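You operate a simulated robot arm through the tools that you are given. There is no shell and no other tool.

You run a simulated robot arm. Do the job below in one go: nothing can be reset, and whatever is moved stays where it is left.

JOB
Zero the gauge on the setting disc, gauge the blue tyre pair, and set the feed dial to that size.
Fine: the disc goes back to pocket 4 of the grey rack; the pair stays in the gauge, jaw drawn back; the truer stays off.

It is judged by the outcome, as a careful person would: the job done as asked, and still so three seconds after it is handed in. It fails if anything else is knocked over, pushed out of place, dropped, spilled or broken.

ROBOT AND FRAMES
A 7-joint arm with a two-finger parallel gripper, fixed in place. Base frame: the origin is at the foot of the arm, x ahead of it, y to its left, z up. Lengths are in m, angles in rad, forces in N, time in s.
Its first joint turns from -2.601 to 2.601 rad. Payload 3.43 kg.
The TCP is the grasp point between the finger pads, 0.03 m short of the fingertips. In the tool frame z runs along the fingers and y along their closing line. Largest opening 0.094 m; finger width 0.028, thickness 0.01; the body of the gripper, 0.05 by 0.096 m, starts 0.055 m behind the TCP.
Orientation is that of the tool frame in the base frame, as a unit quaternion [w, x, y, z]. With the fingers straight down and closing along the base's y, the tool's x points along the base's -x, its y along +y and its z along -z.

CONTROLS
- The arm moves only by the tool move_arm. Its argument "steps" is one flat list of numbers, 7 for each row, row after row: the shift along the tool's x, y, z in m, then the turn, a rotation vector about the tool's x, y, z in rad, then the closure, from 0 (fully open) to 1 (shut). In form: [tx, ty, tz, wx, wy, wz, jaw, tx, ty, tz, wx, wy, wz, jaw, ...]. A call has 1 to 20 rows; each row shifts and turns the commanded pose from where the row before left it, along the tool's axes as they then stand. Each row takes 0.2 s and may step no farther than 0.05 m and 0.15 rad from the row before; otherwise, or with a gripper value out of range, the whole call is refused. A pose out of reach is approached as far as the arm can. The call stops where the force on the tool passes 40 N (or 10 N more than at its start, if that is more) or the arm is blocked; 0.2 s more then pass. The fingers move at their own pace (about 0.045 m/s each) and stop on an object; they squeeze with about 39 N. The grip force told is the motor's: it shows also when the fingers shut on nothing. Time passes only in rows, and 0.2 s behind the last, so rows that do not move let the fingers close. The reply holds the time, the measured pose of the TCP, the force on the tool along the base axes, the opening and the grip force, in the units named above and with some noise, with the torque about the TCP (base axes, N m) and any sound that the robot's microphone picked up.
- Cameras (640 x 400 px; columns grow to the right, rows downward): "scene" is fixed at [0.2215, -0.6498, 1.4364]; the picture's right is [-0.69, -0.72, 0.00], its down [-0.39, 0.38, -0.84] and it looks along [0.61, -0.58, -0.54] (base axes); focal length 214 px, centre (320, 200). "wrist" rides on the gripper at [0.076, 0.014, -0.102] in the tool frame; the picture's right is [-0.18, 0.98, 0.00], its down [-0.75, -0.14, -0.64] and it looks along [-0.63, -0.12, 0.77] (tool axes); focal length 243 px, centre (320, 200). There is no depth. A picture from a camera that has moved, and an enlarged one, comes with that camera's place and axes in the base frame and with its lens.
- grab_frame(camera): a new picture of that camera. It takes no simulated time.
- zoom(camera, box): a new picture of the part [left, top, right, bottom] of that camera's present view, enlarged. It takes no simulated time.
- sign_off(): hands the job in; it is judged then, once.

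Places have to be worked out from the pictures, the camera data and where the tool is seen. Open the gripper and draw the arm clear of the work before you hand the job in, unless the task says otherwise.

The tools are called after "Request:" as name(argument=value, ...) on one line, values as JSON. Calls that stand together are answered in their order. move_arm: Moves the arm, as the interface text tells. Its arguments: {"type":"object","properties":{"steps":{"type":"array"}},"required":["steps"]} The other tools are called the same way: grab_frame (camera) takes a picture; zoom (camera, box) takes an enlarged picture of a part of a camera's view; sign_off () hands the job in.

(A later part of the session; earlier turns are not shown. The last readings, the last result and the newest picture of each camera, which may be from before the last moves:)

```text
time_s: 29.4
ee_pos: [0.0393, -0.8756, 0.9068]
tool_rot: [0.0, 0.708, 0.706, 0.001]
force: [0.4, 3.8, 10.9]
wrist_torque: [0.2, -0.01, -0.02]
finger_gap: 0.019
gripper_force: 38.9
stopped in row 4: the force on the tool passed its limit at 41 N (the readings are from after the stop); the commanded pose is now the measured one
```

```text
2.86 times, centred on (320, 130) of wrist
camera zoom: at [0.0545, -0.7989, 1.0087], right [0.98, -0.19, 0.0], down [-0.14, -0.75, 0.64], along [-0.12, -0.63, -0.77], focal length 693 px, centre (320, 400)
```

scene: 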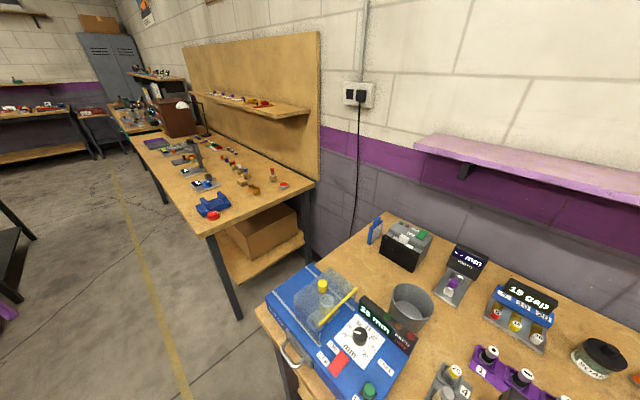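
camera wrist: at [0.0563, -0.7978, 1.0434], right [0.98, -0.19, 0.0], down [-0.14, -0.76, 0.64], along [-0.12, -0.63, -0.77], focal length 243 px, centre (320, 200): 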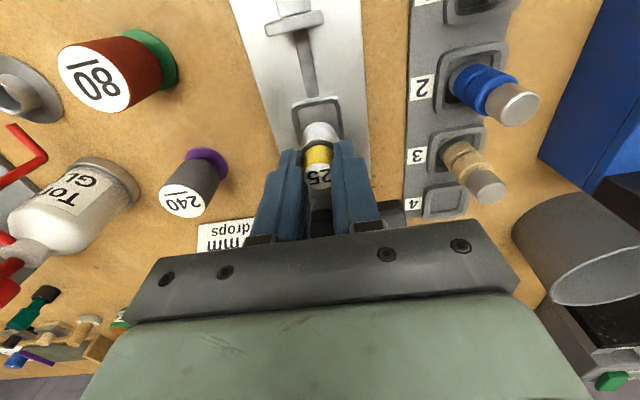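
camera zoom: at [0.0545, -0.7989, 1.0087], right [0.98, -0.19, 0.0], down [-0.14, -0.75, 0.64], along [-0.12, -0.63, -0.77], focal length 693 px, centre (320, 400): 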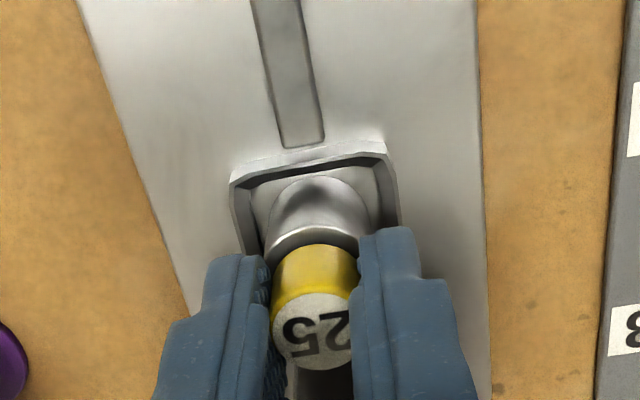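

Contact: the disc is down on the seat floor at TCP z ≈ 0.907. I release it and rise straight up.

Request:
move_arm(steps=[0, 0, -0.0005, 0, 0, 0, 0.9, 0, 0, 0, 0, 0, 0, 0.6, 0, 0, 0, 0, 0, 0, 0.45, 0, 0, 0, 0, 0, 0, 0.45, 0, 0, -0.01, 0, 0, 0, 0.45, 0, 0, -0.02, 0, 0, 0, 0.45, 0, 0, -0.03, 0, 0, 0, 0.45, 0, 0, 0, 0, 0, 0, 0.45])

Request:
grab_frame(camera="wrist")

Request:
zoom(camera="wrist", box=[230, 10, 410, 200])

```text
time_s: 31.2
ee_pos: [0.0392, -0.874, 0.9665]
tool_rot: [0.0, 0.708, 0.706, 0.001]
force: [-0.7, -0.1, 0.0]
wrist_torque: [0.03, -0.01, 0.0]
finger_gap: 0.0516
gripper_force: 0.0
```

```text
taken
camera wrist: at [0.0542, -0.7988, 1.0689], right [0.98, -0.19, 0.0], down [-0.14, -0.75, 0.64], along [-0.12, -0.63, -0.77], focal length 243 px, centre (320, 200)
```

wrist: 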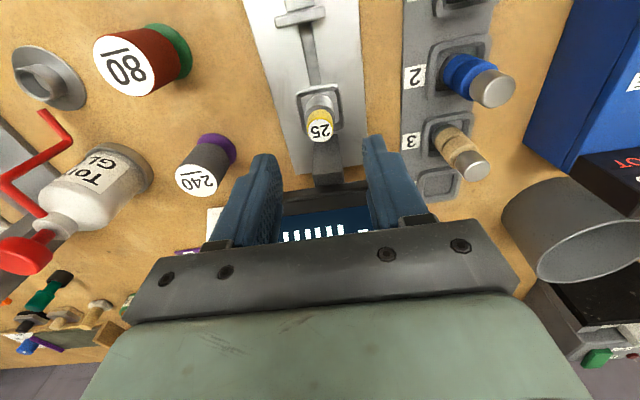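

```text
2.11 times, centred on (320, 105) of wrist
camera zoom: at [0.0542, -0.7988, 1.0689], right [0.98, -0.19, 0.0], down [-0.14, -0.75, 0.64], along [-0.12, -0.63, -0.77], focal length 511 px, centre (320, 400)
```

zoom: 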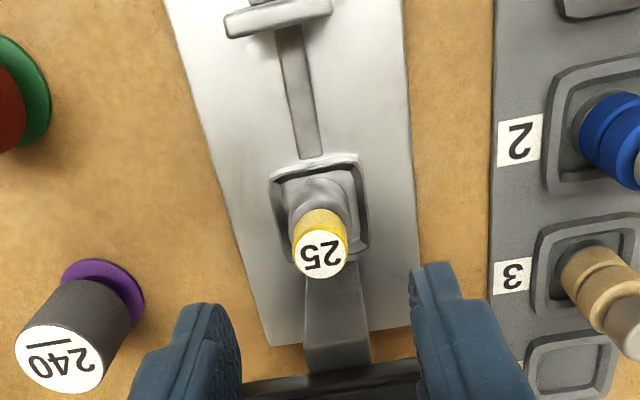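

The disc stands in the seat and the fingers are clear. I move over the jaw's orange knob, estimated near (0.039, -0.778), to line up.

Request:
move_arm(steps=[0.048, 0, 0, 0, 0, 0, 0.45, 0.047, 0, 0, 0, 0, 0, 0.45, 0, 0, 0, 0, 0, 0, 0.45])

Request:
grab_frame(camera="wrist")

Request:
zoom(camera="wrist", box=[260, 60, 380, 220])

```text
time_s: 32.0
ee_pos: [0.0392, -0.7827, 0.966]
tool_rot: [0.001, 0.708, 0.706, 0.001]
force: [0.4, 0.3, 0.2]
wrist_torque: [0.0, 0.01, 0.0]
finger_gap: 0.0516
gripper_force: 0.0
```

```text
taken
camera wrist: at [0.0547, -0.7048, 1.0686], right [0.98, -0.19, 0.0], down [-0.14, -0.75, 0.64], along [-0.12, -0.63, -0.77], focal length 243 px, centre (320, 200)
```

wrist: 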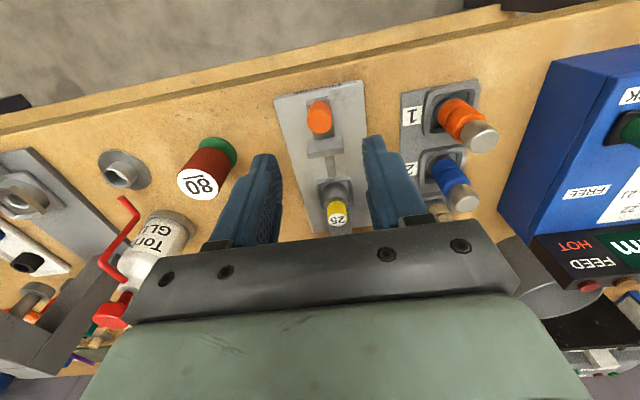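

```text
2.50 times, centred on (320, 140) of wrist
camera zoom: at [0.0547, -0.7048, 1.0686], right [0.98, -0.19, 0.0], down [-0.14, -0.75, 0.64], along [-0.12, -0.63, -0.77], focal length 606 px, centre (320, 350)
```

zoom: 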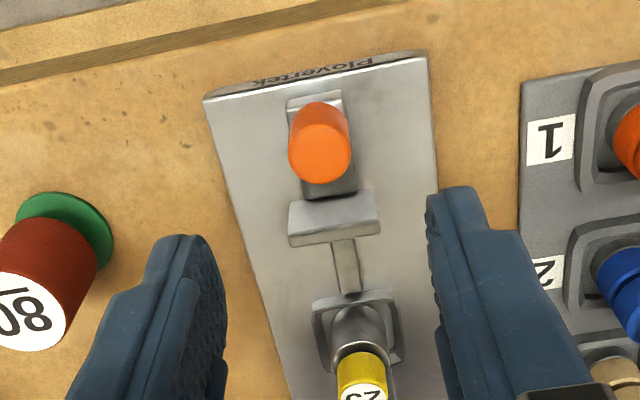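

The knob top comes out at (0.041, -0.7765, 0.885), about Ø20. I lower around it to TCP z ≈ 0.897.

Request:
move_arm(steps=[0.0045, 0.0015, 0.02, 0, 0, 0, 0.45, 0, 0, 0.02, 0, 0, 0, 0.45, 0, 0, 0.02, 0, 0, 0, 0.45, 0, 0, 0.009, 0, 0, 0, 0.45, 0, 0, 0, 0, 0, 0, 0.45])

Request:
zoom(camera="wrist", box=[230, 60, 410, 240])

```text
time_s: 33.2
ee_pos: [0.0418, -0.7769, 0.8964]
tool_rot: [0.0, 0.708, 0.707, 0.0]
force: [0.3, 0.1, 0.1]
wrist_torque: [0.0, -0.03, 0.04]
finger_gap: 0.0519
gripper_force: 0.1
```

```text
2.22 times, centred on (320, 150) of wrist
camera zoom: at [0.0566, -0.7001, 0.9993], right [0.98, -0.19, 0.0], down [-0.14, -0.75, 0.64], along [-0.12, -0.63, -0.77], focal length 539 px, centre (320, 311)
```

zoom: 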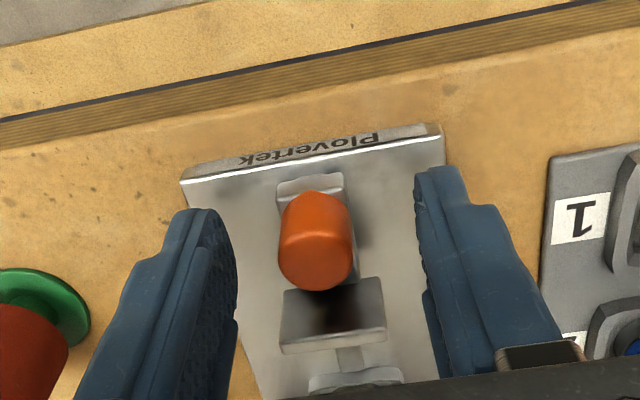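

The knob sits between the fingers with clearance above the carriage. I close on it.

Request:
move_arm(steps=[0, 0, 0, 0, 0, 0, 0.7, 0, 0, 0, 0, 0, 0, 0.9, 0, 0, 0, 0, 0, 0, 0.9, 0, 0, 0, 0, 0, 0, 0.9])

```text
time_s: 34.2
ee_pos: [0.0402, -0.7766, 0.8971]
tool_rot: [-0.001, 0.708, 0.706, -0.001]
force: [-16.9, 0.0, -1.6]
wrist_torque: [-0.02, 0.06, -0.04]
finger_gap: 0.0189
gripper_force: 44.3
```

Gripped; the 17 N sideways load says the knob is about 1 mm more to -x, so I ease the command that way and read again.

Request:
move_arm(steps=[0, -0.001, 0, 0, 0, 0, 0.9, 0, 0, 0, 0, 0, 0, 0.9])

```text
time_s: 34.8
ee_pos: [0.0406, -0.7753, 0.8968]
tool_rot: [0.0, 0.708, 0.707, 0.0]
force: [-12.2, -0.9, -0.9]
wrist_torque: [0.11, 0.73, -0.05]
finger_gap: 0.0187
gripper_force: 45.1
```

Request:
move_arm(steps=[0, -0.0015, 0, 0, 0, 0, 0.9, 0, 0, 0, 0, 0, 0, 0.9])

```text
time_s: 35.4
ee_pos: [0.0395, -0.7761, 0.8957]
tool_rot: [0.001, 0.708, 0.707, 0.0]
force: [1.2, -2.3, 1.4]
wrist_torque: [-0.01, 0.35, 0.02]
finger_gap: 0.0189
gripper_force: 45.0
```

The side load is gone. Now I slide the jaw towards the disc, first 30 mm.

Request:
move_arm(steps=[-0.01, 0, 0, 0, 0, 0, 0.9, -0.01, 0, 0, 0, 0, 0, 0.9, -0.01, 0, 0, 0, 0, 0, 0.9, 0, 0, 0, 0, 0, 0, 0.9])

Request:
grab_frame(camera="wrist")

```text
time_s: 36.4
ee_pos: [0.0401, -0.8055, 0.8964]
tool_rot: [0.002, 0.707, 0.707, 0.001]
force: [16.4, -0.1, 8.1]
wrist_torque: [0.45, 0.02, 0.04]
finger_gap: 0.0188
gripper_force: 45.2
```

```text
taken
camera wrist: at [0.0546, -0.7296, 0.9993], right [0.98, -0.19, 0.0], down [-0.14, -0.75, 0.64], along [-0.12, -0.63, -0.77], focal length 243 px, centre (320, 200)
```

wrist: 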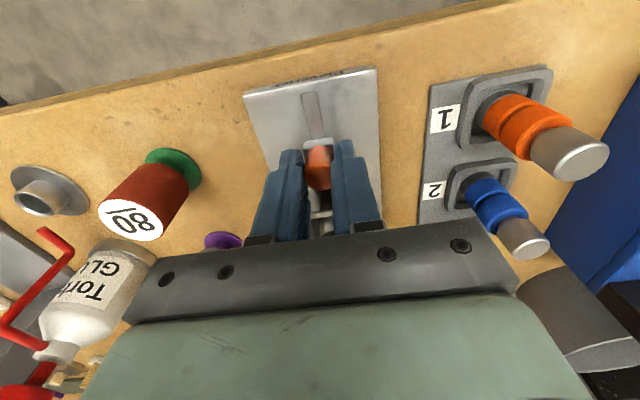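

The jaw slides freely; a side load of 16 N has built up so I correct about 1 mm back in +x and continue towards the disc.

Request:
move_arm(steps=[0, 0.0012, -0.0005, 0, 0, 0, 0.9, -0.006, 0, 0, 0, 0, 0, 0.9, 0, 0, 0, 0, 0, 0, 0.9])

Request:
zoom(camera="wrist", box=[230, 60, 410, 260])

```text
time_s: 37.2
ee_pos: [0.0405, -0.8121, 0.8959]
tool_rot: [0.0, 0.708, 0.706, -0.001]
force: [13.7, 0.4, -1.7]
wrist_torque: [-0.16, 0.07, 0.05]
finger_gap: 0.0188
gripper_force: 44.5
```

```text
2.00 times, centred on (320, 160) of wrist
camera zoom: at [0.055, -0.736, 0.9993], right [0.98, -0.19, 0.0], down [-0.14, -0.75, 0.64], along [-0.12, -0.63, -0.77], focal length 485 px, centre (320, 280)
```

zoom: 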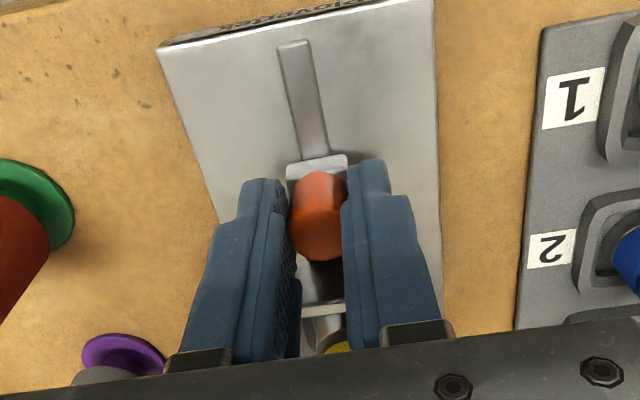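

I continue in 2–3 mm steps, watching the force along y for the touch on the disc.

Request:
move_arm(steps=[-0.003, 0.001, 0, 0, 0, 0, 0.9, -0.003, 0, 0, 0, 0, 0, 0.9, -0.003, 0, 0, 0, 0, 0, 0.9, 0, 0, 0, 0, 0, 0, 0.9])

Request:
zoom(camera="wrist", box=[230, 60, 410, 260])

```text
time_s: 38.2
ee_pos: [0.0404, -0.8208, 0.8964]
tool_rot: [0.0, 0.708, 0.706, 0.0]
force: [-1.4, 0.2, -4.3]
wrist_torque: [0.14, -0.34, 0.0]
finger_gap: 0.0188
gripper_force: 44.9
```

```text
2.00 times, centred on (320, 160) of wrist
camera zoom: at [0.0551, -0.745, 0.9994], right [0.98, -0.19, 0.0], down [-0.14, -0.75, 0.64], along [-0.12, -0.63, -0.77], focal length 485 px, centre (320, 280)
```

zoom: 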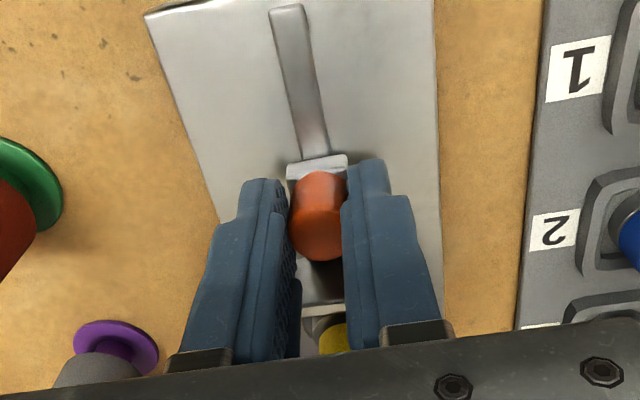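

Request:
move_arm(steps=[-0.0015, 0, 0, 0, 0, 0, 0.9, -0.0015, 0, 0, 0, 0, 0, 0.9, 0, 0, 0, 0, 0, 0, 0.9])

```text
time_s: 39.0
ee_pos: [0.0406, -0.8244, 0.8962]
tool_rot: [0.0, 0.708, 0.706, 0.0]
force: [-8.2, 0.1, -2.9]
wrist_torque: [0.19, -0.15, 0.02]
finger_gap: 0.0188
gripper_force: 44.4
```

Force along y is still zero at -0.824. I keep creeping with 1.5 mm steps and a small -x easing.

Request:
move_arm(steps=[-0.0015, -0.0006, 0, 0, 0, 0, 0.9, -0.0015, 0, 0, 0, 0, 0, 0.9, 0, 0, 0, 0, 0, 0, 0.9])

Request:
zoom(camera="wrist", box=[230, 60, 410, 260])

```text
time_s: 39.8
ee_pos: [0.0403, -0.8264, 0.8968]
tool_rot: [0.0, 0.707, 0.707, 0.0]
force: [-4.4, -0.1, -6.3]
wrist_torque: [-0.05, 0.57, -0.02]
finger_gap: 0.0187
gripper_force: 44.8
```

```text
2.00 times, centred on (320, 160) of wrist
camera zoom: at [0.055, -0.751, 0.9994], right [0.98, -0.19, 0.0], down [-0.14, -0.75, 0.64], along [-0.12, -0.63, -0.77], focal length 485 px, centre (320, 280)
```

zoom: 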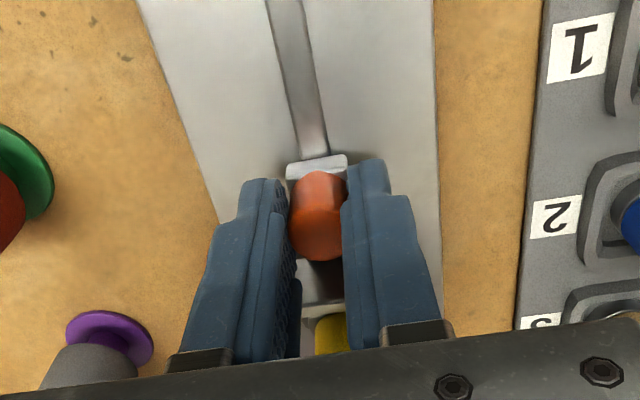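

Request:
move_arm(steps=[-0.0015, 0, 0, 0, 0, 0, 0.9, -0.0015, 0, 0, 0, 0, 0, 0.9, 0, 0, 0, 0, 0, 0, 0.9])

Request:
zoom(camera="wrist", box=[230, 60, 410, 260])

```text
time_s: 40.6
ee_pos: [0.0406, -0.8306, 0.8955]
tool_rot: [0.0, 0.707, 0.707, 0.001]
force: [-2.8, 2.8, -10.8]
wrist_torque: [-0.21, 0.53, -0.02]
finger_gap: 0.0186
gripper_force: 44.6
```

```text
2.00 times, centred on (320, 160) of wrist
camera zoom: at [0.055, -0.754, 0.9995], right [0.98, -0.19, 0.0], down [-0.14, -0.75, 0.64], along [-0.12, -0.63, -0.77], focal length 485 px, centre (320, 280)
```

zoom: 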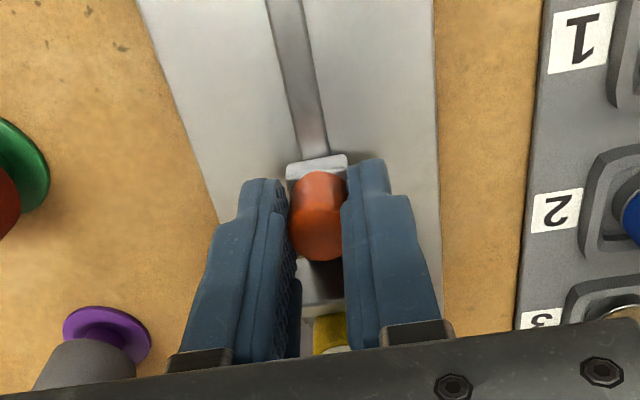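

A first 2.8 N shows along y. I go on in 1 mm steps and ease 0.5 mm down against the vertical load.

Request:
move_arm(steps=[-0.001, 0, 0.0007, 0, 0, 0, 0.9, -0.001, 0, 0, 0, 0, 0, 0.9, 0, 0, 0, 0, 0, 0, 0.9])

```text
time_s: 41.4
ee_pos: [0.0407, -0.8317, 0.8966]
tool_rot: [0.0, 0.708, 0.706, 0.003]
force: [-3.0, 16.1, -1.3]
wrist_torque: [0.32, 0.49, -0.01]
finger_gap: 0.0188
gripper_force: 44.7
```

Force along y has risen to 16 N: the jaw is up against the disc. I let go of the knob, rise, and go above the display to look at it.

Request:
move_arm(steps=[0.0005, 0, 0, 0, 0, 0, 0.7, 0, 0, 0, 0, 0, 0, 0.45, 0, 0, 0, 0, 0, 0, 0.45, 0, 0, -0.02, 0, 0, 0, 0.45, 0, 0, -0.04, 0, 0, 0, 0.45, 0, 0, -0.05, 0, 0, 0, 0.45, 0, 0, -0.05, 0, 0, 0, 0.45, -0.04, -0.0095, 0, 0, 0, 0, 0.45, -0.04, -0.0095, 0, 0, 0, 0, 0.45, -0.03, -0.0095, 0, 0, 0, 0, 0.45, 0, 0, 0, 0, 0, 0, 0.45])

Request:
grab_frame(camera="wrist")

```text
time_s: 43.8
ee_pos: [0.0102, -0.9415, 1.0561]
tool_rot: [0.001, 0.708, 0.707, 0.0]
force: [-0.7, -0.7, 0.5]
wrist_torque: [-0.02, -0.04, 0.02]
finger_gap: 0.0514
gripper_force: 0.0
```

```text
taken
camera wrist: at [0.0267, -0.8653, 1.1592], right [0.98, -0.19, 0.0], down [-0.14, -0.75, 0.64], along [-0.12, -0.63, -0.77], focal length 243 px, centre (320, 200)
```

wrist: 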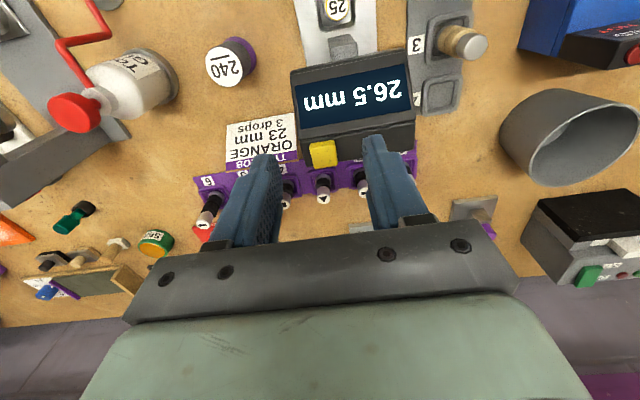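

The display reads 26.5 mm on the 25 mm disc, so the gauge is indeed off and live. I enlarge to place the yellow button exactly.

Request:
zoom(camera="wrist", box=[270, 40, 430, 200])

Request:
zoom(camera="wrist", box=[280, 0, 400, 70])

```text
2.50 times, centred on (350, 120) of wrist
camera zoom: at [0.0267, -0.8653, 1.1592], right [0.98, -0.19, 0.0], down [-0.14, -0.75, 0.64], along [-0.12, -0.63, -0.77], focal length 606 px, centre (245, 400)
```

zoom: 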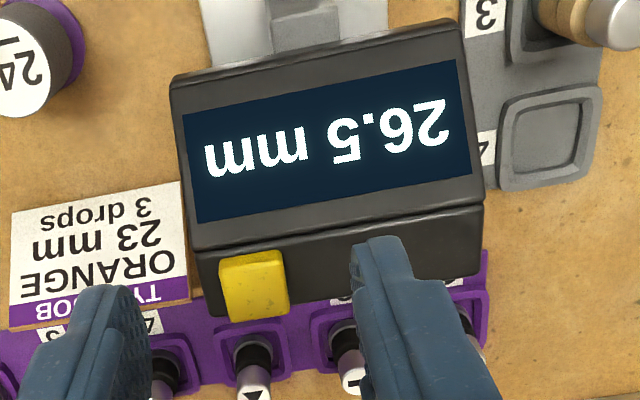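

```text
5.33 times, centred on (340, 35) of wrist
camera zoom: at [0.0267, -0.8653, 1.1592], right [0.98, -0.19, 0.0], down [-0.14, -0.75, 0.64], along [-0.12, -0.63, -0.77], focal length 1294 px, centre (213, 1080)
```

zoom: 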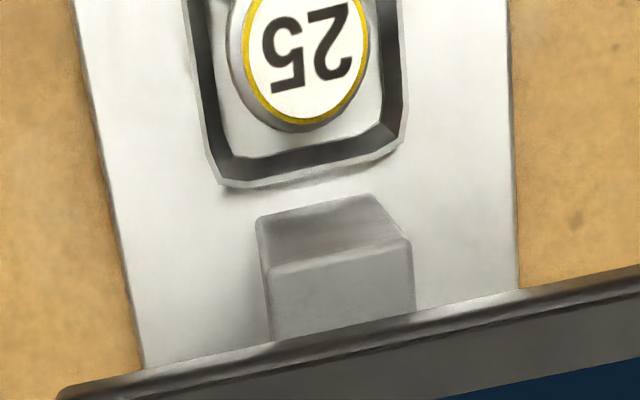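

Before pressing, I want to confirm that the jaw really touches the disc. I go back and view the jaw and disc from nearer.

Request:
move_arm(steps=[0.045, 0.015, 0, 0, 0, 0, 0.45, 0.045, 0.015, -0.01, 0, 0, 0, 0.45, 0.02, 0, -0.01, 0, 0, 0, 0.45, 0, 0, 0, 0, 0, 0, 0.45])

Request:
grab_frame(camera="wrist")

Request:
zoom(camera="wrist", box=[270, 50, 390, 170])

```text
time_s: 44.8
ee_pos: [0.0418, -0.8315, 1.0758]
tool_rot: [0.001, 0.708, 0.707, 0.001]
force: [-0.4, 0.0, 0.1]
wrist_torque: [0.0, 0.02, 0.02]
finger_gap: 0.0517
gripper_force: 0.1
```

```text
taken
camera wrist: at [0.0565, -0.7552, 1.1792], right [0.98, -0.19, 0.0], down [-0.14, -0.75, 0.64], along [-0.12, -0.63, -0.77], focal length 243 px, centre (320, 200)
```

wrist: 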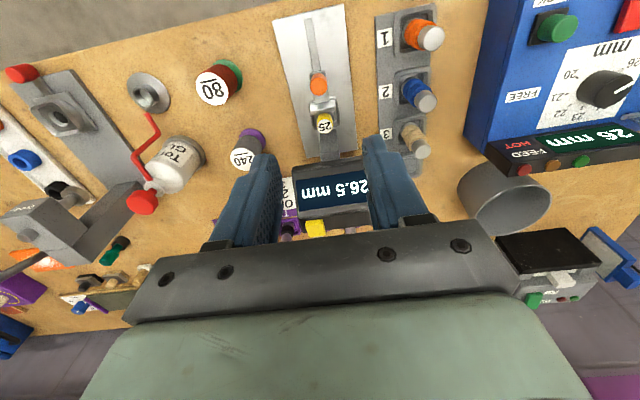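

```text
3.33 times, centred on (330, 110) of wrist
camera zoom: at [0.0565, -0.7552, 1.1792], right [0.98, -0.19, 0.0], down [-0.14, -0.75, 0.64], along [-0.12, -0.63, -0.77], focal length 809 px, centre (287, 500)
```

zoom: 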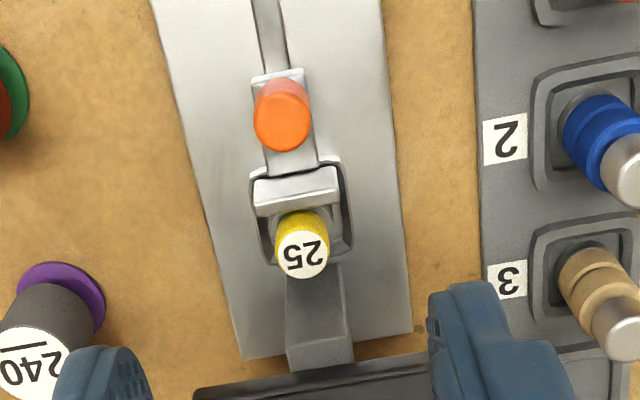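

From here the whole gauge is visible: the jaw face is against the disc and the display holds 26.5 mm. I close the fingers and move over the yellow button at about (0.011, -0.970, top 0.9685).

Request:
move_arm(steps=[-0.0462, -0.0104, 0, 0, 0, 0, 1, -0.0462, -0.0104, 0, 0, 0, 0, 1, -0.0465, -0.0102, 0, 0, 0, 0, 1, 0, 0, 0.02, 0, 0, 0, 1, 0, 0, 0.02, 0, 0, 0, 1, 0, 0, 0, 0, 0, 0, 1])

Request:
grab_frame(camera="wrist")

Request:
zoom(camera="wrist", box=[250, 60, 410, 220])

```text
time_s: 46.2
ee_pos: [0.0123, -0.9704, 1.0353]
tool_rot: [0.001, 0.708, 0.706, 0.001]
force: [-0.1, 0.5, 0.0]
wrist_torque: [0.03, 0.01, 0.02]
finger_gap: 0.0
gripper_force: 32.7
```

```text
taken
camera wrist: at [0.0253, -0.8944, 1.1387], right [0.98, -0.19, 0.0], down [-0.14, -0.75, 0.64], along [-0.12, -0.63, -0.77], focal length 243 px, centre (320, 200)
```

wrist: 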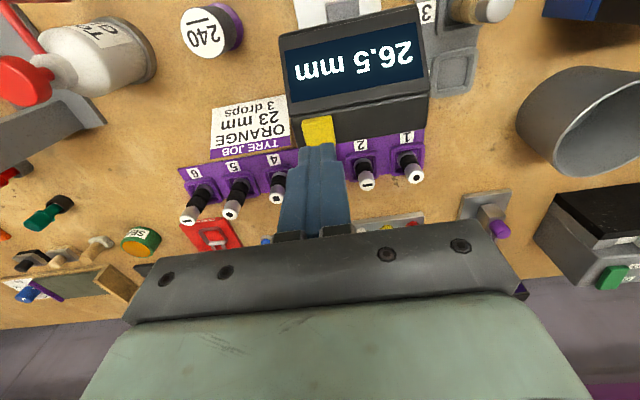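

```text
2.50 times, centred on (330, 140) of wrist
camera zoom: at [0.0253, -0.8944, 1.1387], right [0.98, -0.19, 0.0], down [-0.14, -0.75, 0.64], along [-0.12, -0.63, -0.77], focal length 606 px, centre (295, 350)
```

zoom: 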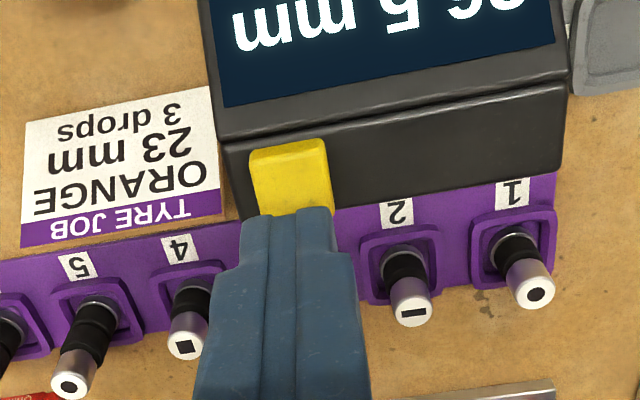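

The closed fingertips are over the button. I lower to just above it, then press gently in 1 mm steps.

Request:
move_arm(steps=[0, -0.0012, 0.015, 0, 0, 0, 1, 0, 0, 0.015, 0, 0, 0, 1, 0, 0, 0.003, 0, 0, 0, 1, 0, 0, 0, 0, 0, 0, 1])

Request:
zoom(camera="wrist", box=[250, 60, 410, 220])

```text
time_s: 47.2
ee_pos: [0.0089, -0.9709, 1.0039]
tool_rot: [0.001, 0.708, 0.707, 0.0]
force: [-0.4, -0.9, 1.2]
wrist_torque: [-0.04, 0.01, 0.01]
finger_gap: 0.0
gripper_force: 32.6
```

```text
2.50 times, centred on (330, 140) of wrist
camera zoom: at [0.0245, -0.8942, 1.1063], right [0.98, -0.19, 0.0], down [-0.14, -0.75, 0.64], along [-0.12, -0.63, -0.77], focal length 606 px, centre (295, 350)
```

zoom: 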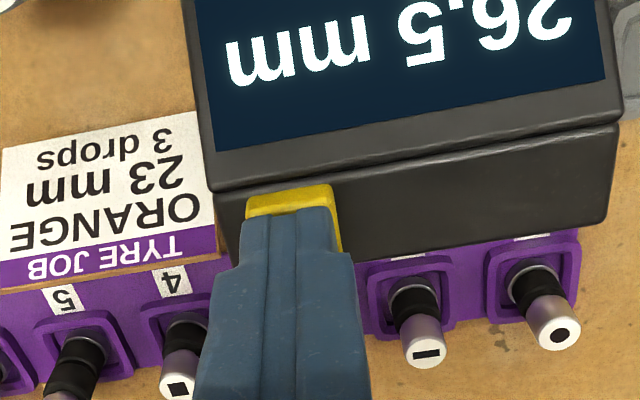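

Request:
move_arm(steps=[0, 0, 0.0015, 0, 0, 0, 1, 0, 0, 0.0015, 0, 0, 0, 1, 0, 0, 0.0015, 0, 0, 0, 1, 0, 0, 0, 0, 0, 0, 1])

Request:
zoom(camera="wrist", box=[250, 60, 410, 220])

```text
time_s: 48.2
ee_pos: [0.0096, -0.9716, 0.9991]
tool_rot: [0.0, 0.708, 0.706, 0.0]
force: [4.0, -3.3, 11.4]
wrist_torque: [-0.07, -0.09, 0.01]
finger_gap: 0.0
gripper_force: 32.7
heard: click
```

```text
2.50 times, centred on (330, 140) of wrist
camera zoom: at [0.0244, -0.894, 1.1022], right [0.98, -0.19, 0.0], down [-0.14, -0.75, 0.64], along [-0.12, -0.63, -0.77], focal length 606 px, centre (295, 350)
```

zoom: 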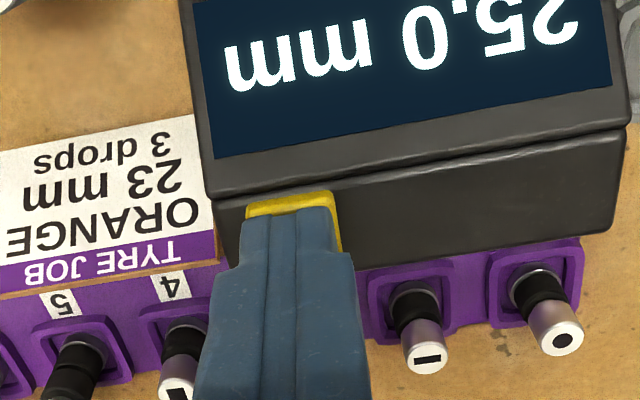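

The button clicked and the display now reads 25.0 mm: zeroed. I rise off, open the fingers and return above the jaw knob.

Request:
move_arm(steps=[0, 0, -0.02, 0, 0, 0, 1, 0, 0, -0.05, 0, 0, 0, 1, 0.0468, 0.0102, 0, 0, 0, 0, 0.45, 0.0468, 0.0102, 0, 0, 0, 0, 0.45, 0.0468, 0.0105, 0, 0, 0, 0, 0.45, 0, 0, 0, 0, 0, 0, 0.45])

Request:
grab_frame(camera="wrist")

Request:
zoom(camera="wrist", box=[260, 60, 400, 230])

```text
time_s: 49.6
ee_pos: [0.0404, -0.8301, 1.07]
tool_rot: [0.001, 0.708, 0.706, 0.0]
force: [-0.6, 0.2, 0.3]
wrist_torque: [0.0, -0.01, 0.01]
finger_gap: 0.0516
gripper_force: 0.0
```

```text
taken
camera wrist: at [0.0557, -0.7533, 1.1714], right [0.98, -0.19, 0.0], down [-0.14, -0.75, 0.64], along [-0.12, -0.63, -0.77], focal length 243 px, centre (320, 200)
```

wrist: 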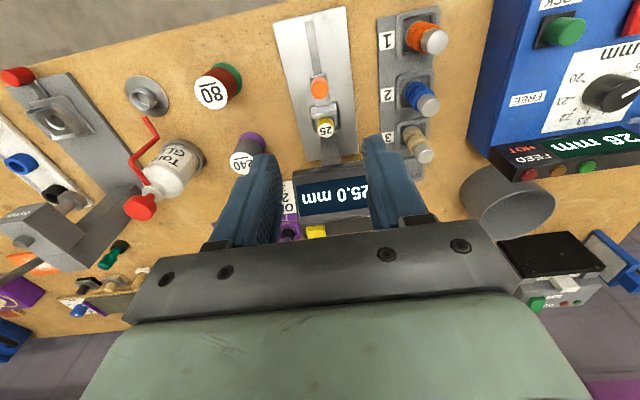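

```text
2.35 times, centred on (330, 145) of wrist
camera zoom: at [0.0557, -0.7533, 1.1714], right [0.98, -0.19, 0.0], down [-0.14, -0.75, 0.64], along [-0.12, -0.63, -0.77], focal length 571 px, centre (296, 329)
```

zoom: 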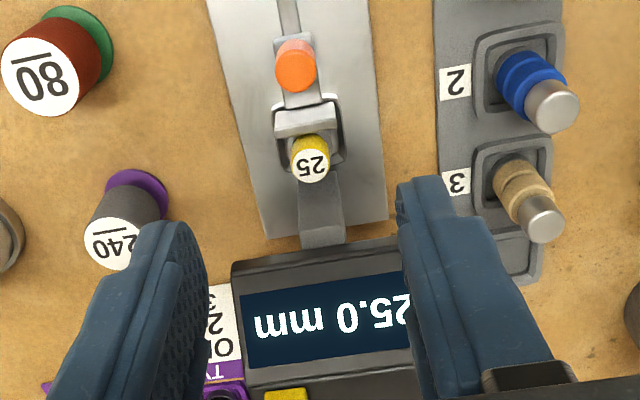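

Zero holds at 25.0. I lower around the knob again to draw the jaw back.

Request:
move_arm(steps=[0, 0, 0.045, 0, 0, 0, 0.45, 0, 0, 0.045, 0, 0, 0, 0.45, 0, 0, 0.045, 0, 0, 0, 0.45, 0, 0, 0.025, 0, 0, 0, 0.45, 0, 0, 0.012, 0, 0, 0, 0.45, 0, 0, 0, 0, 0, 0, 0.45])

Request:
zoom(camera="wrist", box=[230, 60, 410, 260])

```text
time_s: 51.0
ee_pos: [0.0401, -0.8309, 0.8959]
tool_rot: [0.0, 0.708, 0.706, 0.001]
force: [0.4, -0.3, -0.4]
wrist_torque: [0.01, -0.01, -0.03]
finger_gap: 0.0515
gripper_force: 0.1
```

```text
2.00 times, centred on (320, 160) of wrist
camera zoom: at [0.0554, -0.7539, 0.9993], right [0.98, -0.19, 0.0], down [-0.14, -0.75, 0.64], along [-0.12, -0.63, -0.77], focal length 485 px, centre (320, 280)
```

zoom: 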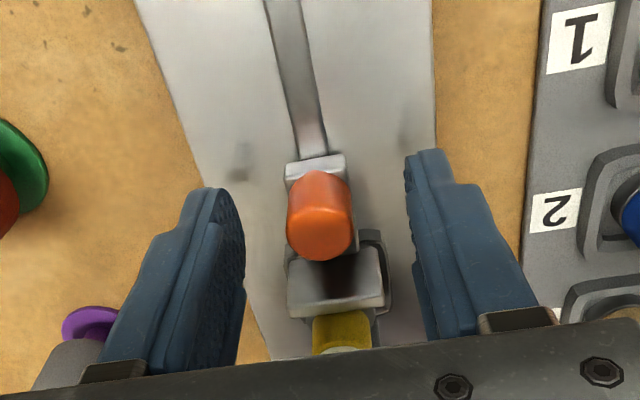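

Request:
move_arm(steps=[0, 0, 0, 0, 0, 0, 0.7, 0, 0, 0, 0, 0, 0, 0.9, 0, 0, 0, 0, 0, 0, 0.9, 0, 0, 0, 0, 0, 0, 0.9, 0.01, -0.0002, 0, 0, 0, 0, 0.9, 0.01, -0.0002, 0, 0, 0, 0, 0.9, 0, 0, 0, 0, 0, 0, 0.9])

Request:
zoom(camera="wrist", box=[230, 60, 410, 260])

```text
time_s: 52.6
ee_pos: [0.0408, -0.8108, 0.895]
tool_rot: [0.0, 0.708, 0.706, 0.001]
force: [-0.9, 0.4, 1.2]
wrist_torque: [-0.1, 0.41, 0.0]
finger_gap: 0.0189
gripper_force: 45.2
```

```text
2.00 times, centred on (320, 160) of wrist
camera zoom: at [0.0549, -0.7336, 0.9995], right [0.98, -0.19, 0.0], down [-0.14, -0.75, 0.64], along [-0.12, -0.63, -0.77], focal length 485 px, centre (320, 280)
```

zoom: 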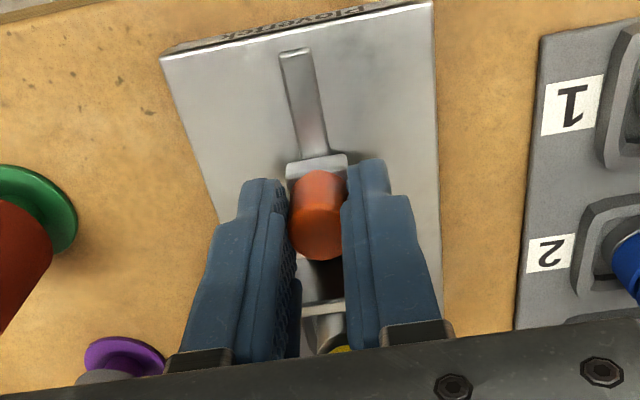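

The jaw is coming back smoothly with the knob. I draw it the remaining 32 mm back to where it began.

Request:
move_arm(steps=[0.01, -0.0003, 0, 0, 0, 0, 0.9, 0.01, -0.0003, 0, 0, 0, 0, 0.9, 0.008, -0.0002, 0, 0, 0, 0, 0.9, 0.004, -0.0002, 0, 0, 0, 0, 0.9, 0, 0, 0, 0, 0, 0, 0.9])

```text
time_s: 53.8
ee_pos: [0.0412, -0.7781, 0.8956]
tool_rot: [0.0, 0.708, 0.706, 0.001]
force: [7.9, -0.3, -5.7]
wrist_torque: [-0.27, 0.25, 0.07]
finger_gap: 0.0188
gripper_force: 45.3
```

Jaw back at its start. I release the knob, rise, and go above the disc.

Request:
move_arm(steps=[0, 0, 0, 0, 0, 0, 0.7, 0, 0, 0, 0, 0, 0, 0.45, 0, 0, 0, 0, 0, 0, 0.45, 0, 0, -0.03, 0, 0, 0, 0.45, 0, 0, -0.04, 0, 0, 0, 0.45, -0.048, 0, 0, 0, 0, 0, 0.45, -0.0485, 0, 0, 0, 0, 0, 0.45, 0, 0, 0, 0, 0, 0, 0.45])

Request:
grab_frame(camera="wrist")

Request:
zoom(camera="wrist", box=[250, 20, 400, 200])

```text
time_s: 55.6
ee_pos: [0.0389, -0.8766, 0.9689]
tool_rot: [0.001, 0.707, 0.707, 0.001]
force: [-0.7, 0.9, 0.7]
wrist_torque: [0.03, 0.02, 0.02]
finger_gap: 0.0517
gripper_force: 0.1
```

```text
taken
camera wrist: at [0.0536, -0.7993, 1.0704], right [0.98, -0.19, 0.0], down [-0.14, -0.75, 0.64], along [-0.12, -0.63, -0.77], focal length 243 px, centre (320, 200)
```

wrist: 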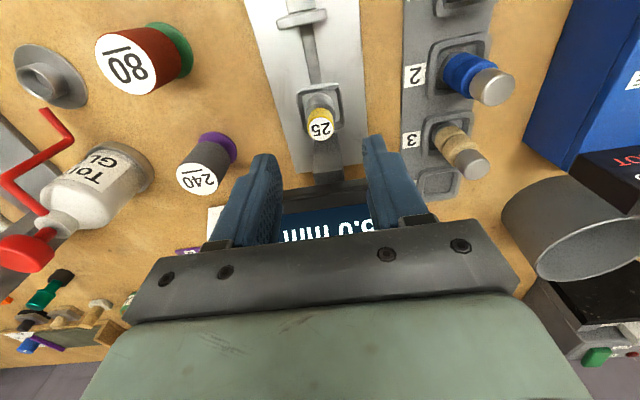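

```text
2.22 times, centred on (325, 110) of wrist
camera zoom: at [0.0536, -0.7993, 1.0704], right [0.98, -0.19, 0.0], down [-0.14, -0.75, 0.64], along [-0.12, -0.63, -0.77], focal length 539 px, centre (309, 400)
```

zoom: 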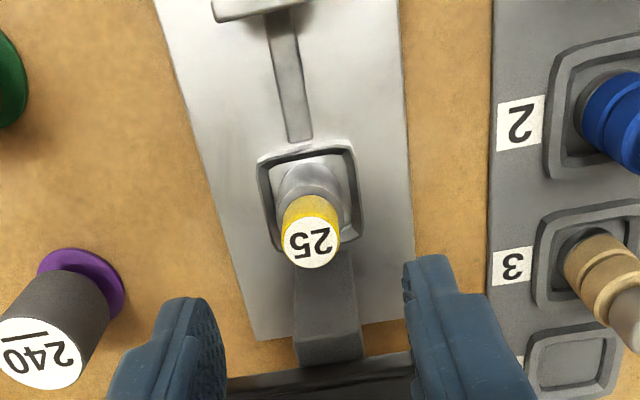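

Disc is centred on the tool axis. I lower to the same height at which I released it and close.

Request:
move_arm(steps=[0, 0.0004, 0.03, 0, 0, 0, 0.45, 0, 0, 0.02, 0, 0, 0, 0.45, 0, 0, 0.0105, 0, 0, 0, 0.45, 0, 0, 0, 0, 0, 0, 0.45, 0, 0, 0, 0, 0, 0, 0.7, 0, 0, 0, 0, 0, 0, 1, 0, 0, 0, 0, 0, 0, 1, 0, 0, 0, 0, 0, 0, 1, 0, 0, 0, 0, 0, 0, 1])

Request:
zoom(camera="wrist", box=[250, 60, 390, 220])

```text
time_s: 57.6
ee_pos: [0.038, -0.8755, 0.9066]
tool_rot: [0.0, 0.707, 0.707, 0.0]
force: [0.2, -0.9, 1.1]
wrist_torque: [-0.01, 0.03, -0.01]
finger_gap: 0.0187
gripper_force: 39.1
```

```text
2.50 times, centred on (320, 140) of wrist
camera zoom: at [0.0539, -0.7987, 1.0093], right [0.98, -0.19, 0.0], down [-0.14, -0.75, 0.64], along [-0.12, -0.63, -0.77], focal length 606 px, centre (320, 350)
```

zoom: 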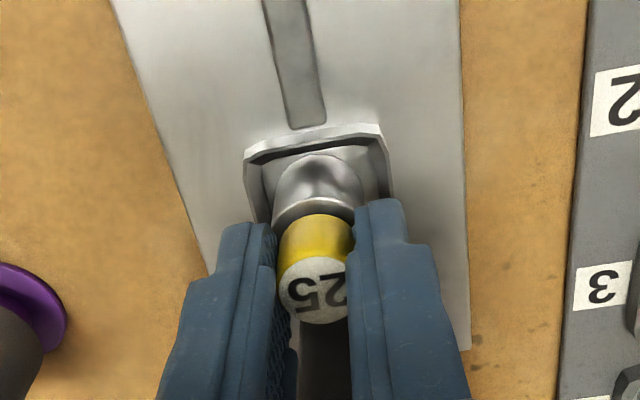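

Disc gripped again. I lift it and carry it back by the same route to above pocket 4.

Request:
move_arm(steps=[0, 0, -0.02, 0, 0, 0, 1, 0, 0, -0.045, 0, 0, 0, 1, 0, 0, -0.05, 0, 0, 0, 1, 0.004, 0.0388, 0, 0, 0, 0, 1, 0.004, 0.0388, 0, 0, 0, 0, 1, 0.004, 0.0389, 0, 0, 0, 0, 1, -0.0412, 0, 0, 0, 0, 0, 1, -0.0412, 0, 0, 0, 0, 0, 1, -0.0412, 0, 0, 0, 0, 0, 1, 0, 0, 0, 0, 0, 0, 1, 0, 0, 0, 0, 0, 0, 1])

Request:
grab_frame(camera="wrist")

Request:
zoom(camera="wrist", box=[250, 20, 390, 200])

```text
time_s: 60.0
ee_pos: [0.1553, -0.9865, 1.0219]
tool_rot: [0.0, 0.707, 0.707, 0.001]
force: [0.3, -0.1, -1.0]
wrist_torque: [0.01, 0.0, 0.01]
finger_gap: 0.019
gripper_force: 39.0
```

```text
taken
camera wrist: at [0.17, -0.9112, 1.1245], right [0.98, -0.19, 0.0], down [-0.14, -0.75, 0.64], along [-0.12, -0.63, -0.77], focal length 243 px, centre (320, 200)
```

wrist: 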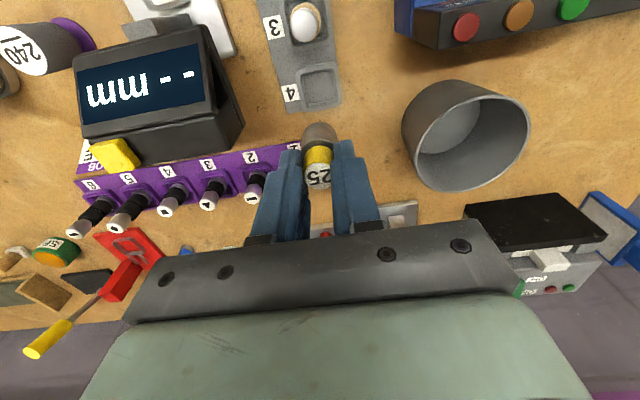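

```text
2.22 times, centred on (320, 110) of wrist
camera zoom: at [0.17, -0.9112, 1.1245], right [0.98, -0.19, 0.0], down [-0.14, -0.75, 0.64], along [-0.12, -0.63, -0.77], focal length 539 px, centre (320, 400)
```

zoom: 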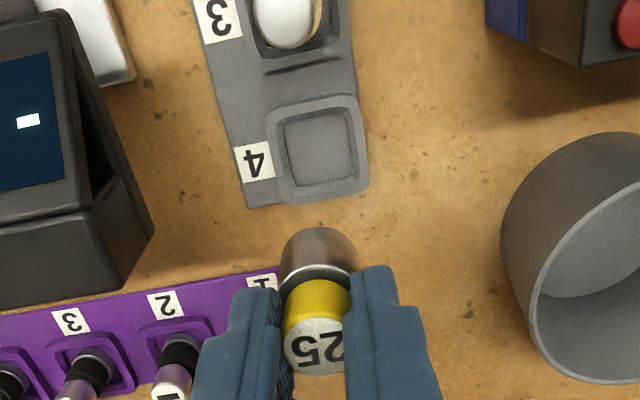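

The display went back to "--" with the disc out, and pocket 4's centre works out at (0.1557, -0.988), right below the disc. I lower to just above the pocket floor.

Request:
move_arm(steps=[0, 0, 0.04, 0, 0, 0, 1, 0, 0, 0.04, 0, 0, 0, 1, 0, 0, 0.02, 0, 0, 0, 1, 0, 0, 0.01, 0, 0, 0, 1, 0, 0, 0, 0, 0, 0, 1])

Request:
zoom(camera="wrist", box=[250, 60, 390, 220])

```text
time_s: 61.2
ee_pos: [0.1558, -0.9873, 0.9109]
tool_rot: [0.001, 0.708, 0.706, 0.0]
force: [-0.3, 0.0, -1.0]
wrist_torque: [0.02, 0.02, -0.01]
finger_gap: 0.0189
gripper_force: 38.8
```

```text
2.50 times, centred on (320, 140) of wrist
camera zoom: at [0.1706, -0.9107, 1.0131], right [0.98, -0.19, 0.0], down [-0.14, -0.75, 0.64], along [-0.12, -0.63, -0.77], focal length 606 px, centre (320, 350)
```

zoom: 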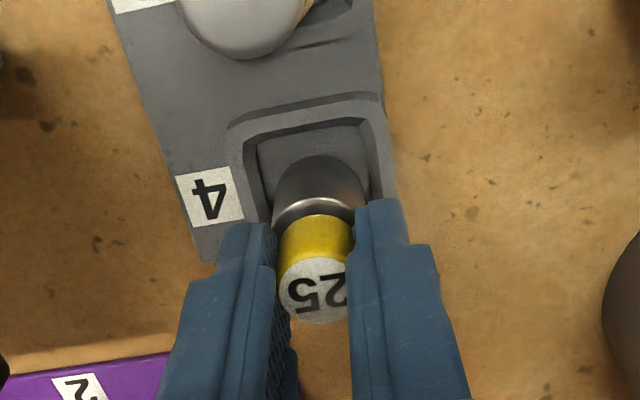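

Request:
move_arm(steps=[0, 0, 0.003, 0, 0, 0, 1, 0, 0, 0.003, 0, 0, 0, 1, 0, 0, 0.003, 0, 0, 0, 1, 0, 0, 0, 0, 0, 0, 1])

```text
time_s: 62.2
ee_pos: [0.1558, -0.9864, 0.9015]
tool_rot: [0.001, 0.708, 0.707, 0.0]
force: [0.5, -0.5, -0.4]
wrist_torque: [0.02, 0.0, 0.02]
finger_gap: 0.0188
gripper_force: 38.8
```

Request:
move_arm(steps=[0, 0, 0.001, 0, 0, 0, 1, 0, 0, 0.001, 0, 0, 0, 1, 0, 0, 0, 0, 0, 0, 1])

Request:
zoom(camera="wrist", box=[250, 60, 390, 220])

```text
time_s: 63.0
ee_pos: [0.1569, -0.9858, 0.9008]
tool_rot: [0.001, 0.708, 0.706, 0.002]
force: [-0.2, -0.5, 6.9]
wrist_torque: [-0.04, 0.02, 0.02]
finger_gap: 0.0188
gripper_force: 38.6
```

```text
2.50 times, centred on (320, 140) of wrist
camera zoom: at [0.1706, -0.9102, 1.0032], right [0.98, -0.19, 0.0], down [-0.14, -0.75, 0.64], along [-0.12, -0.63, -0.77], focal length 606 px, centre (320, 350)
```

zoom: 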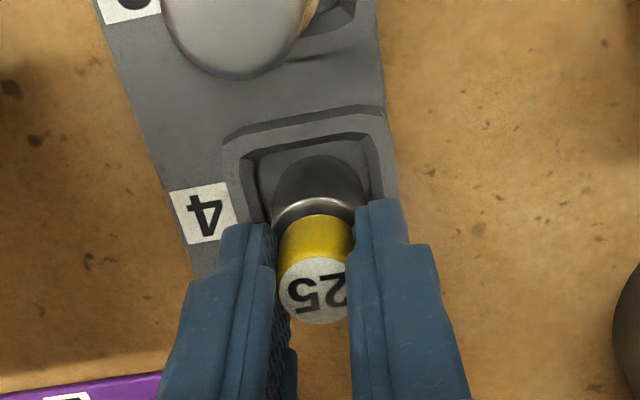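

Disc is down in pocket 4 (7 N contact). I release it, rise, and move above the blue pair in pocket 2.

Request:
move_arm(steps=[0, 0, -0.0003, 0, 0, 0, 0.8, 0, 0, 0, 0, 0, 0, 0.45, 0, 0, 0, 0, 0, 0, 0.45, 0, 0, 0, 0, 0, 0, 0.45, 0, 0, -0.02, 0, 0, 0, 0.45, 0, 0, -0.04, 0, 0, 0, 0.45, 0, 0, -0.04, 0, 0, 0, 0.45, 0.0405, 0, 0, 0, 0, 0, 0.45, 0.0405, 0, 0, 0, 0, 0, 0.45, 0.0405, 0, 0, 0, 0, 0, 0.45, 0, 0, 0, 0, 0, 0, 0.45])

Request:
grab_frame(camera="wrist")

Request:
zoom(camera="wrist", box=[240, 40, 400, 230])

```text
time_s: 65.4
ee_pos: [0.1565, -0.865, 1.002]
tool_rot: [0.001, 0.708, 0.706, 0.001]
force: [0.3, -0.1, 1.0]
wrist_torque: [0.01, -0.01, 0.01]
finger_gap: 0.0517
gripper_force: 0.1
```

```text
taken
camera wrist: at [0.1707, -0.7889, 1.104], right [0.98, -0.19, 0.0], down [-0.14, -0.75, 0.64], along [-0.12, -0.63, -0.77], focal length 243 px, centre (320, 200)
```

wrist: 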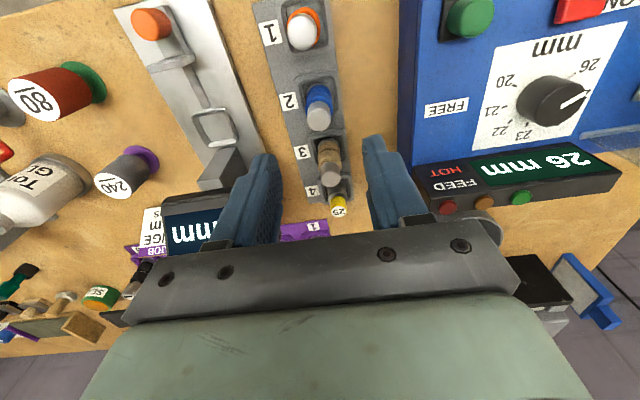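

```text
2.11 times, centred on (320, 135) of wrist
camera zoom: at [0.1707, -0.7889, 1.104], right [0.98, -0.19, 0.0], down [-0.14, -0.75, 0.64], along [-0.12, -0.63, -0.77], focal length 511 px, centre (320, 337)
```

zoom: 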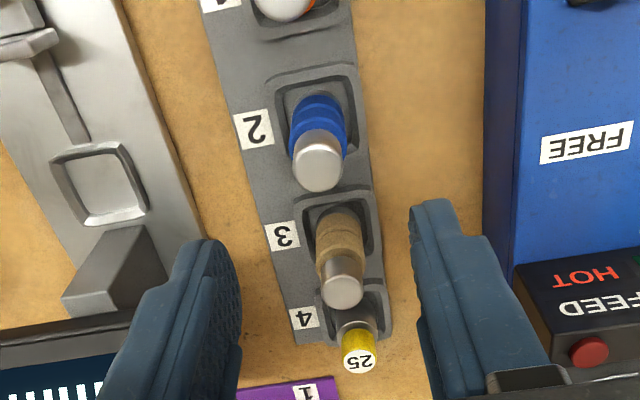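

The disc is standing properly in pocket 4. The blue pair's cap is about 1 mm to -x of the tool axis; I correct and lower to TCP z ≈ 0.918, fingertips on the cap only.

Request:
move_arm(steps=[-0.0008, -0.001, 0.04, 0, 0, 0, 0.45, 0, 0, 0.03, 0, 0, 0, 0.45, 0, 0, 0.0135, 0, 0, 0, 0.45, 0, 0, 0, 0, 0, 0, 0.45])

Request:
zoom(camera="wrist", box=[240, 60, 400, 240])

```text
time_s: 66.4
ee_pos: [0.155, -0.8659, 0.917]
tool_rot: [0.001, 0.708, 0.706, 0.0]
force: [0.1, 0.3, 0.2]
wrist_torque: [-0.01, -0.05, 0.0]
finger_gap: 0.0514
gripper_force: 0.0
```

```text
2.22 times, centred on (320, 150) of wrist
camera zoom: at [0.1703, -0.7902, 1.02], right [0.98, -0.19, 0.0], down [-0.14, -0.75, 0.64], along [-0.12, -0.63, -0.77], focal length 539 px, centre (320, 311)
```

zoom: 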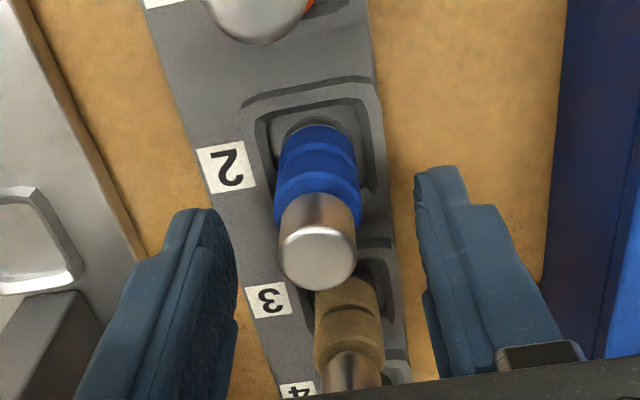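

The cap lies on the tool axis. I close on it.

Request:
move_arm(steps=[-0.0005, -0.0008, 0, 0, 0, 0, 0.7, 0, 0, 0, 0, 0, 0, 1, 0, 0, 0, 0, 0, 0, 1, 0, 0, 0, 0, 0, 0, 1, 0, 0, 0, 0, 0, 0, 1])

Request:
zoom(camera="wrist", box=[240, 60, 400, 240])

```text
time_s: 67.6
ee_pos: [0.1534, -0.8667, 0.9178]
tool_rot: [0.001, 0.707, 0.707, 0.001]
force: [0.2, -0.1, 1.2]
wrist_torque: [-0.04, 0.01, -0.02]
finger_gap: 0.0217
gripper_force: 38.7
```

```text
2.22 times, centred on (320, 150) of wrist
camera zoom: at [0.1694, -0.7904, 1.02], right [0.98, -0.19, 0.0], down [-0.14, -0.75, 0.64], along [-0.12, -0.63, -0.77], focal length 539 px, centre (320, 311)
```

zoom: 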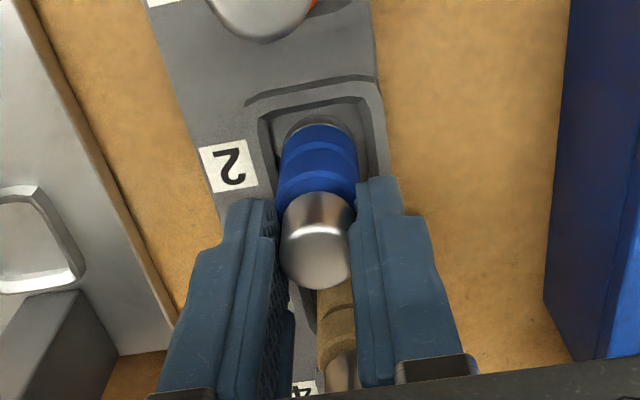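

Gap reads 21.7 mm, a bit wider than the cap looked, so I check whether the fingertips catch the upper tyre.

Request:
zoom(camera="wrist", box=[290, 100, 360, 170])

```text
5.71 times, centred on (325, 135) of wrist
camera zoom: at [0.1694, -0.7904, 1.02], right [0.98, -0.19, 0.0], down [-0.14, -0.75, 0.64], along [-0.12, -0.63, -0.77], focal length 1386 px, centre (291, 571)
```

zoom: 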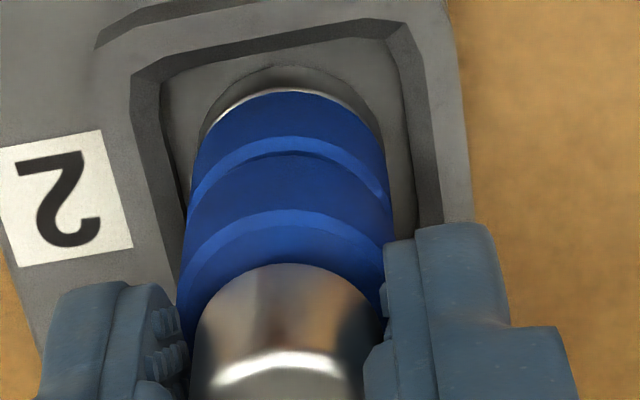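

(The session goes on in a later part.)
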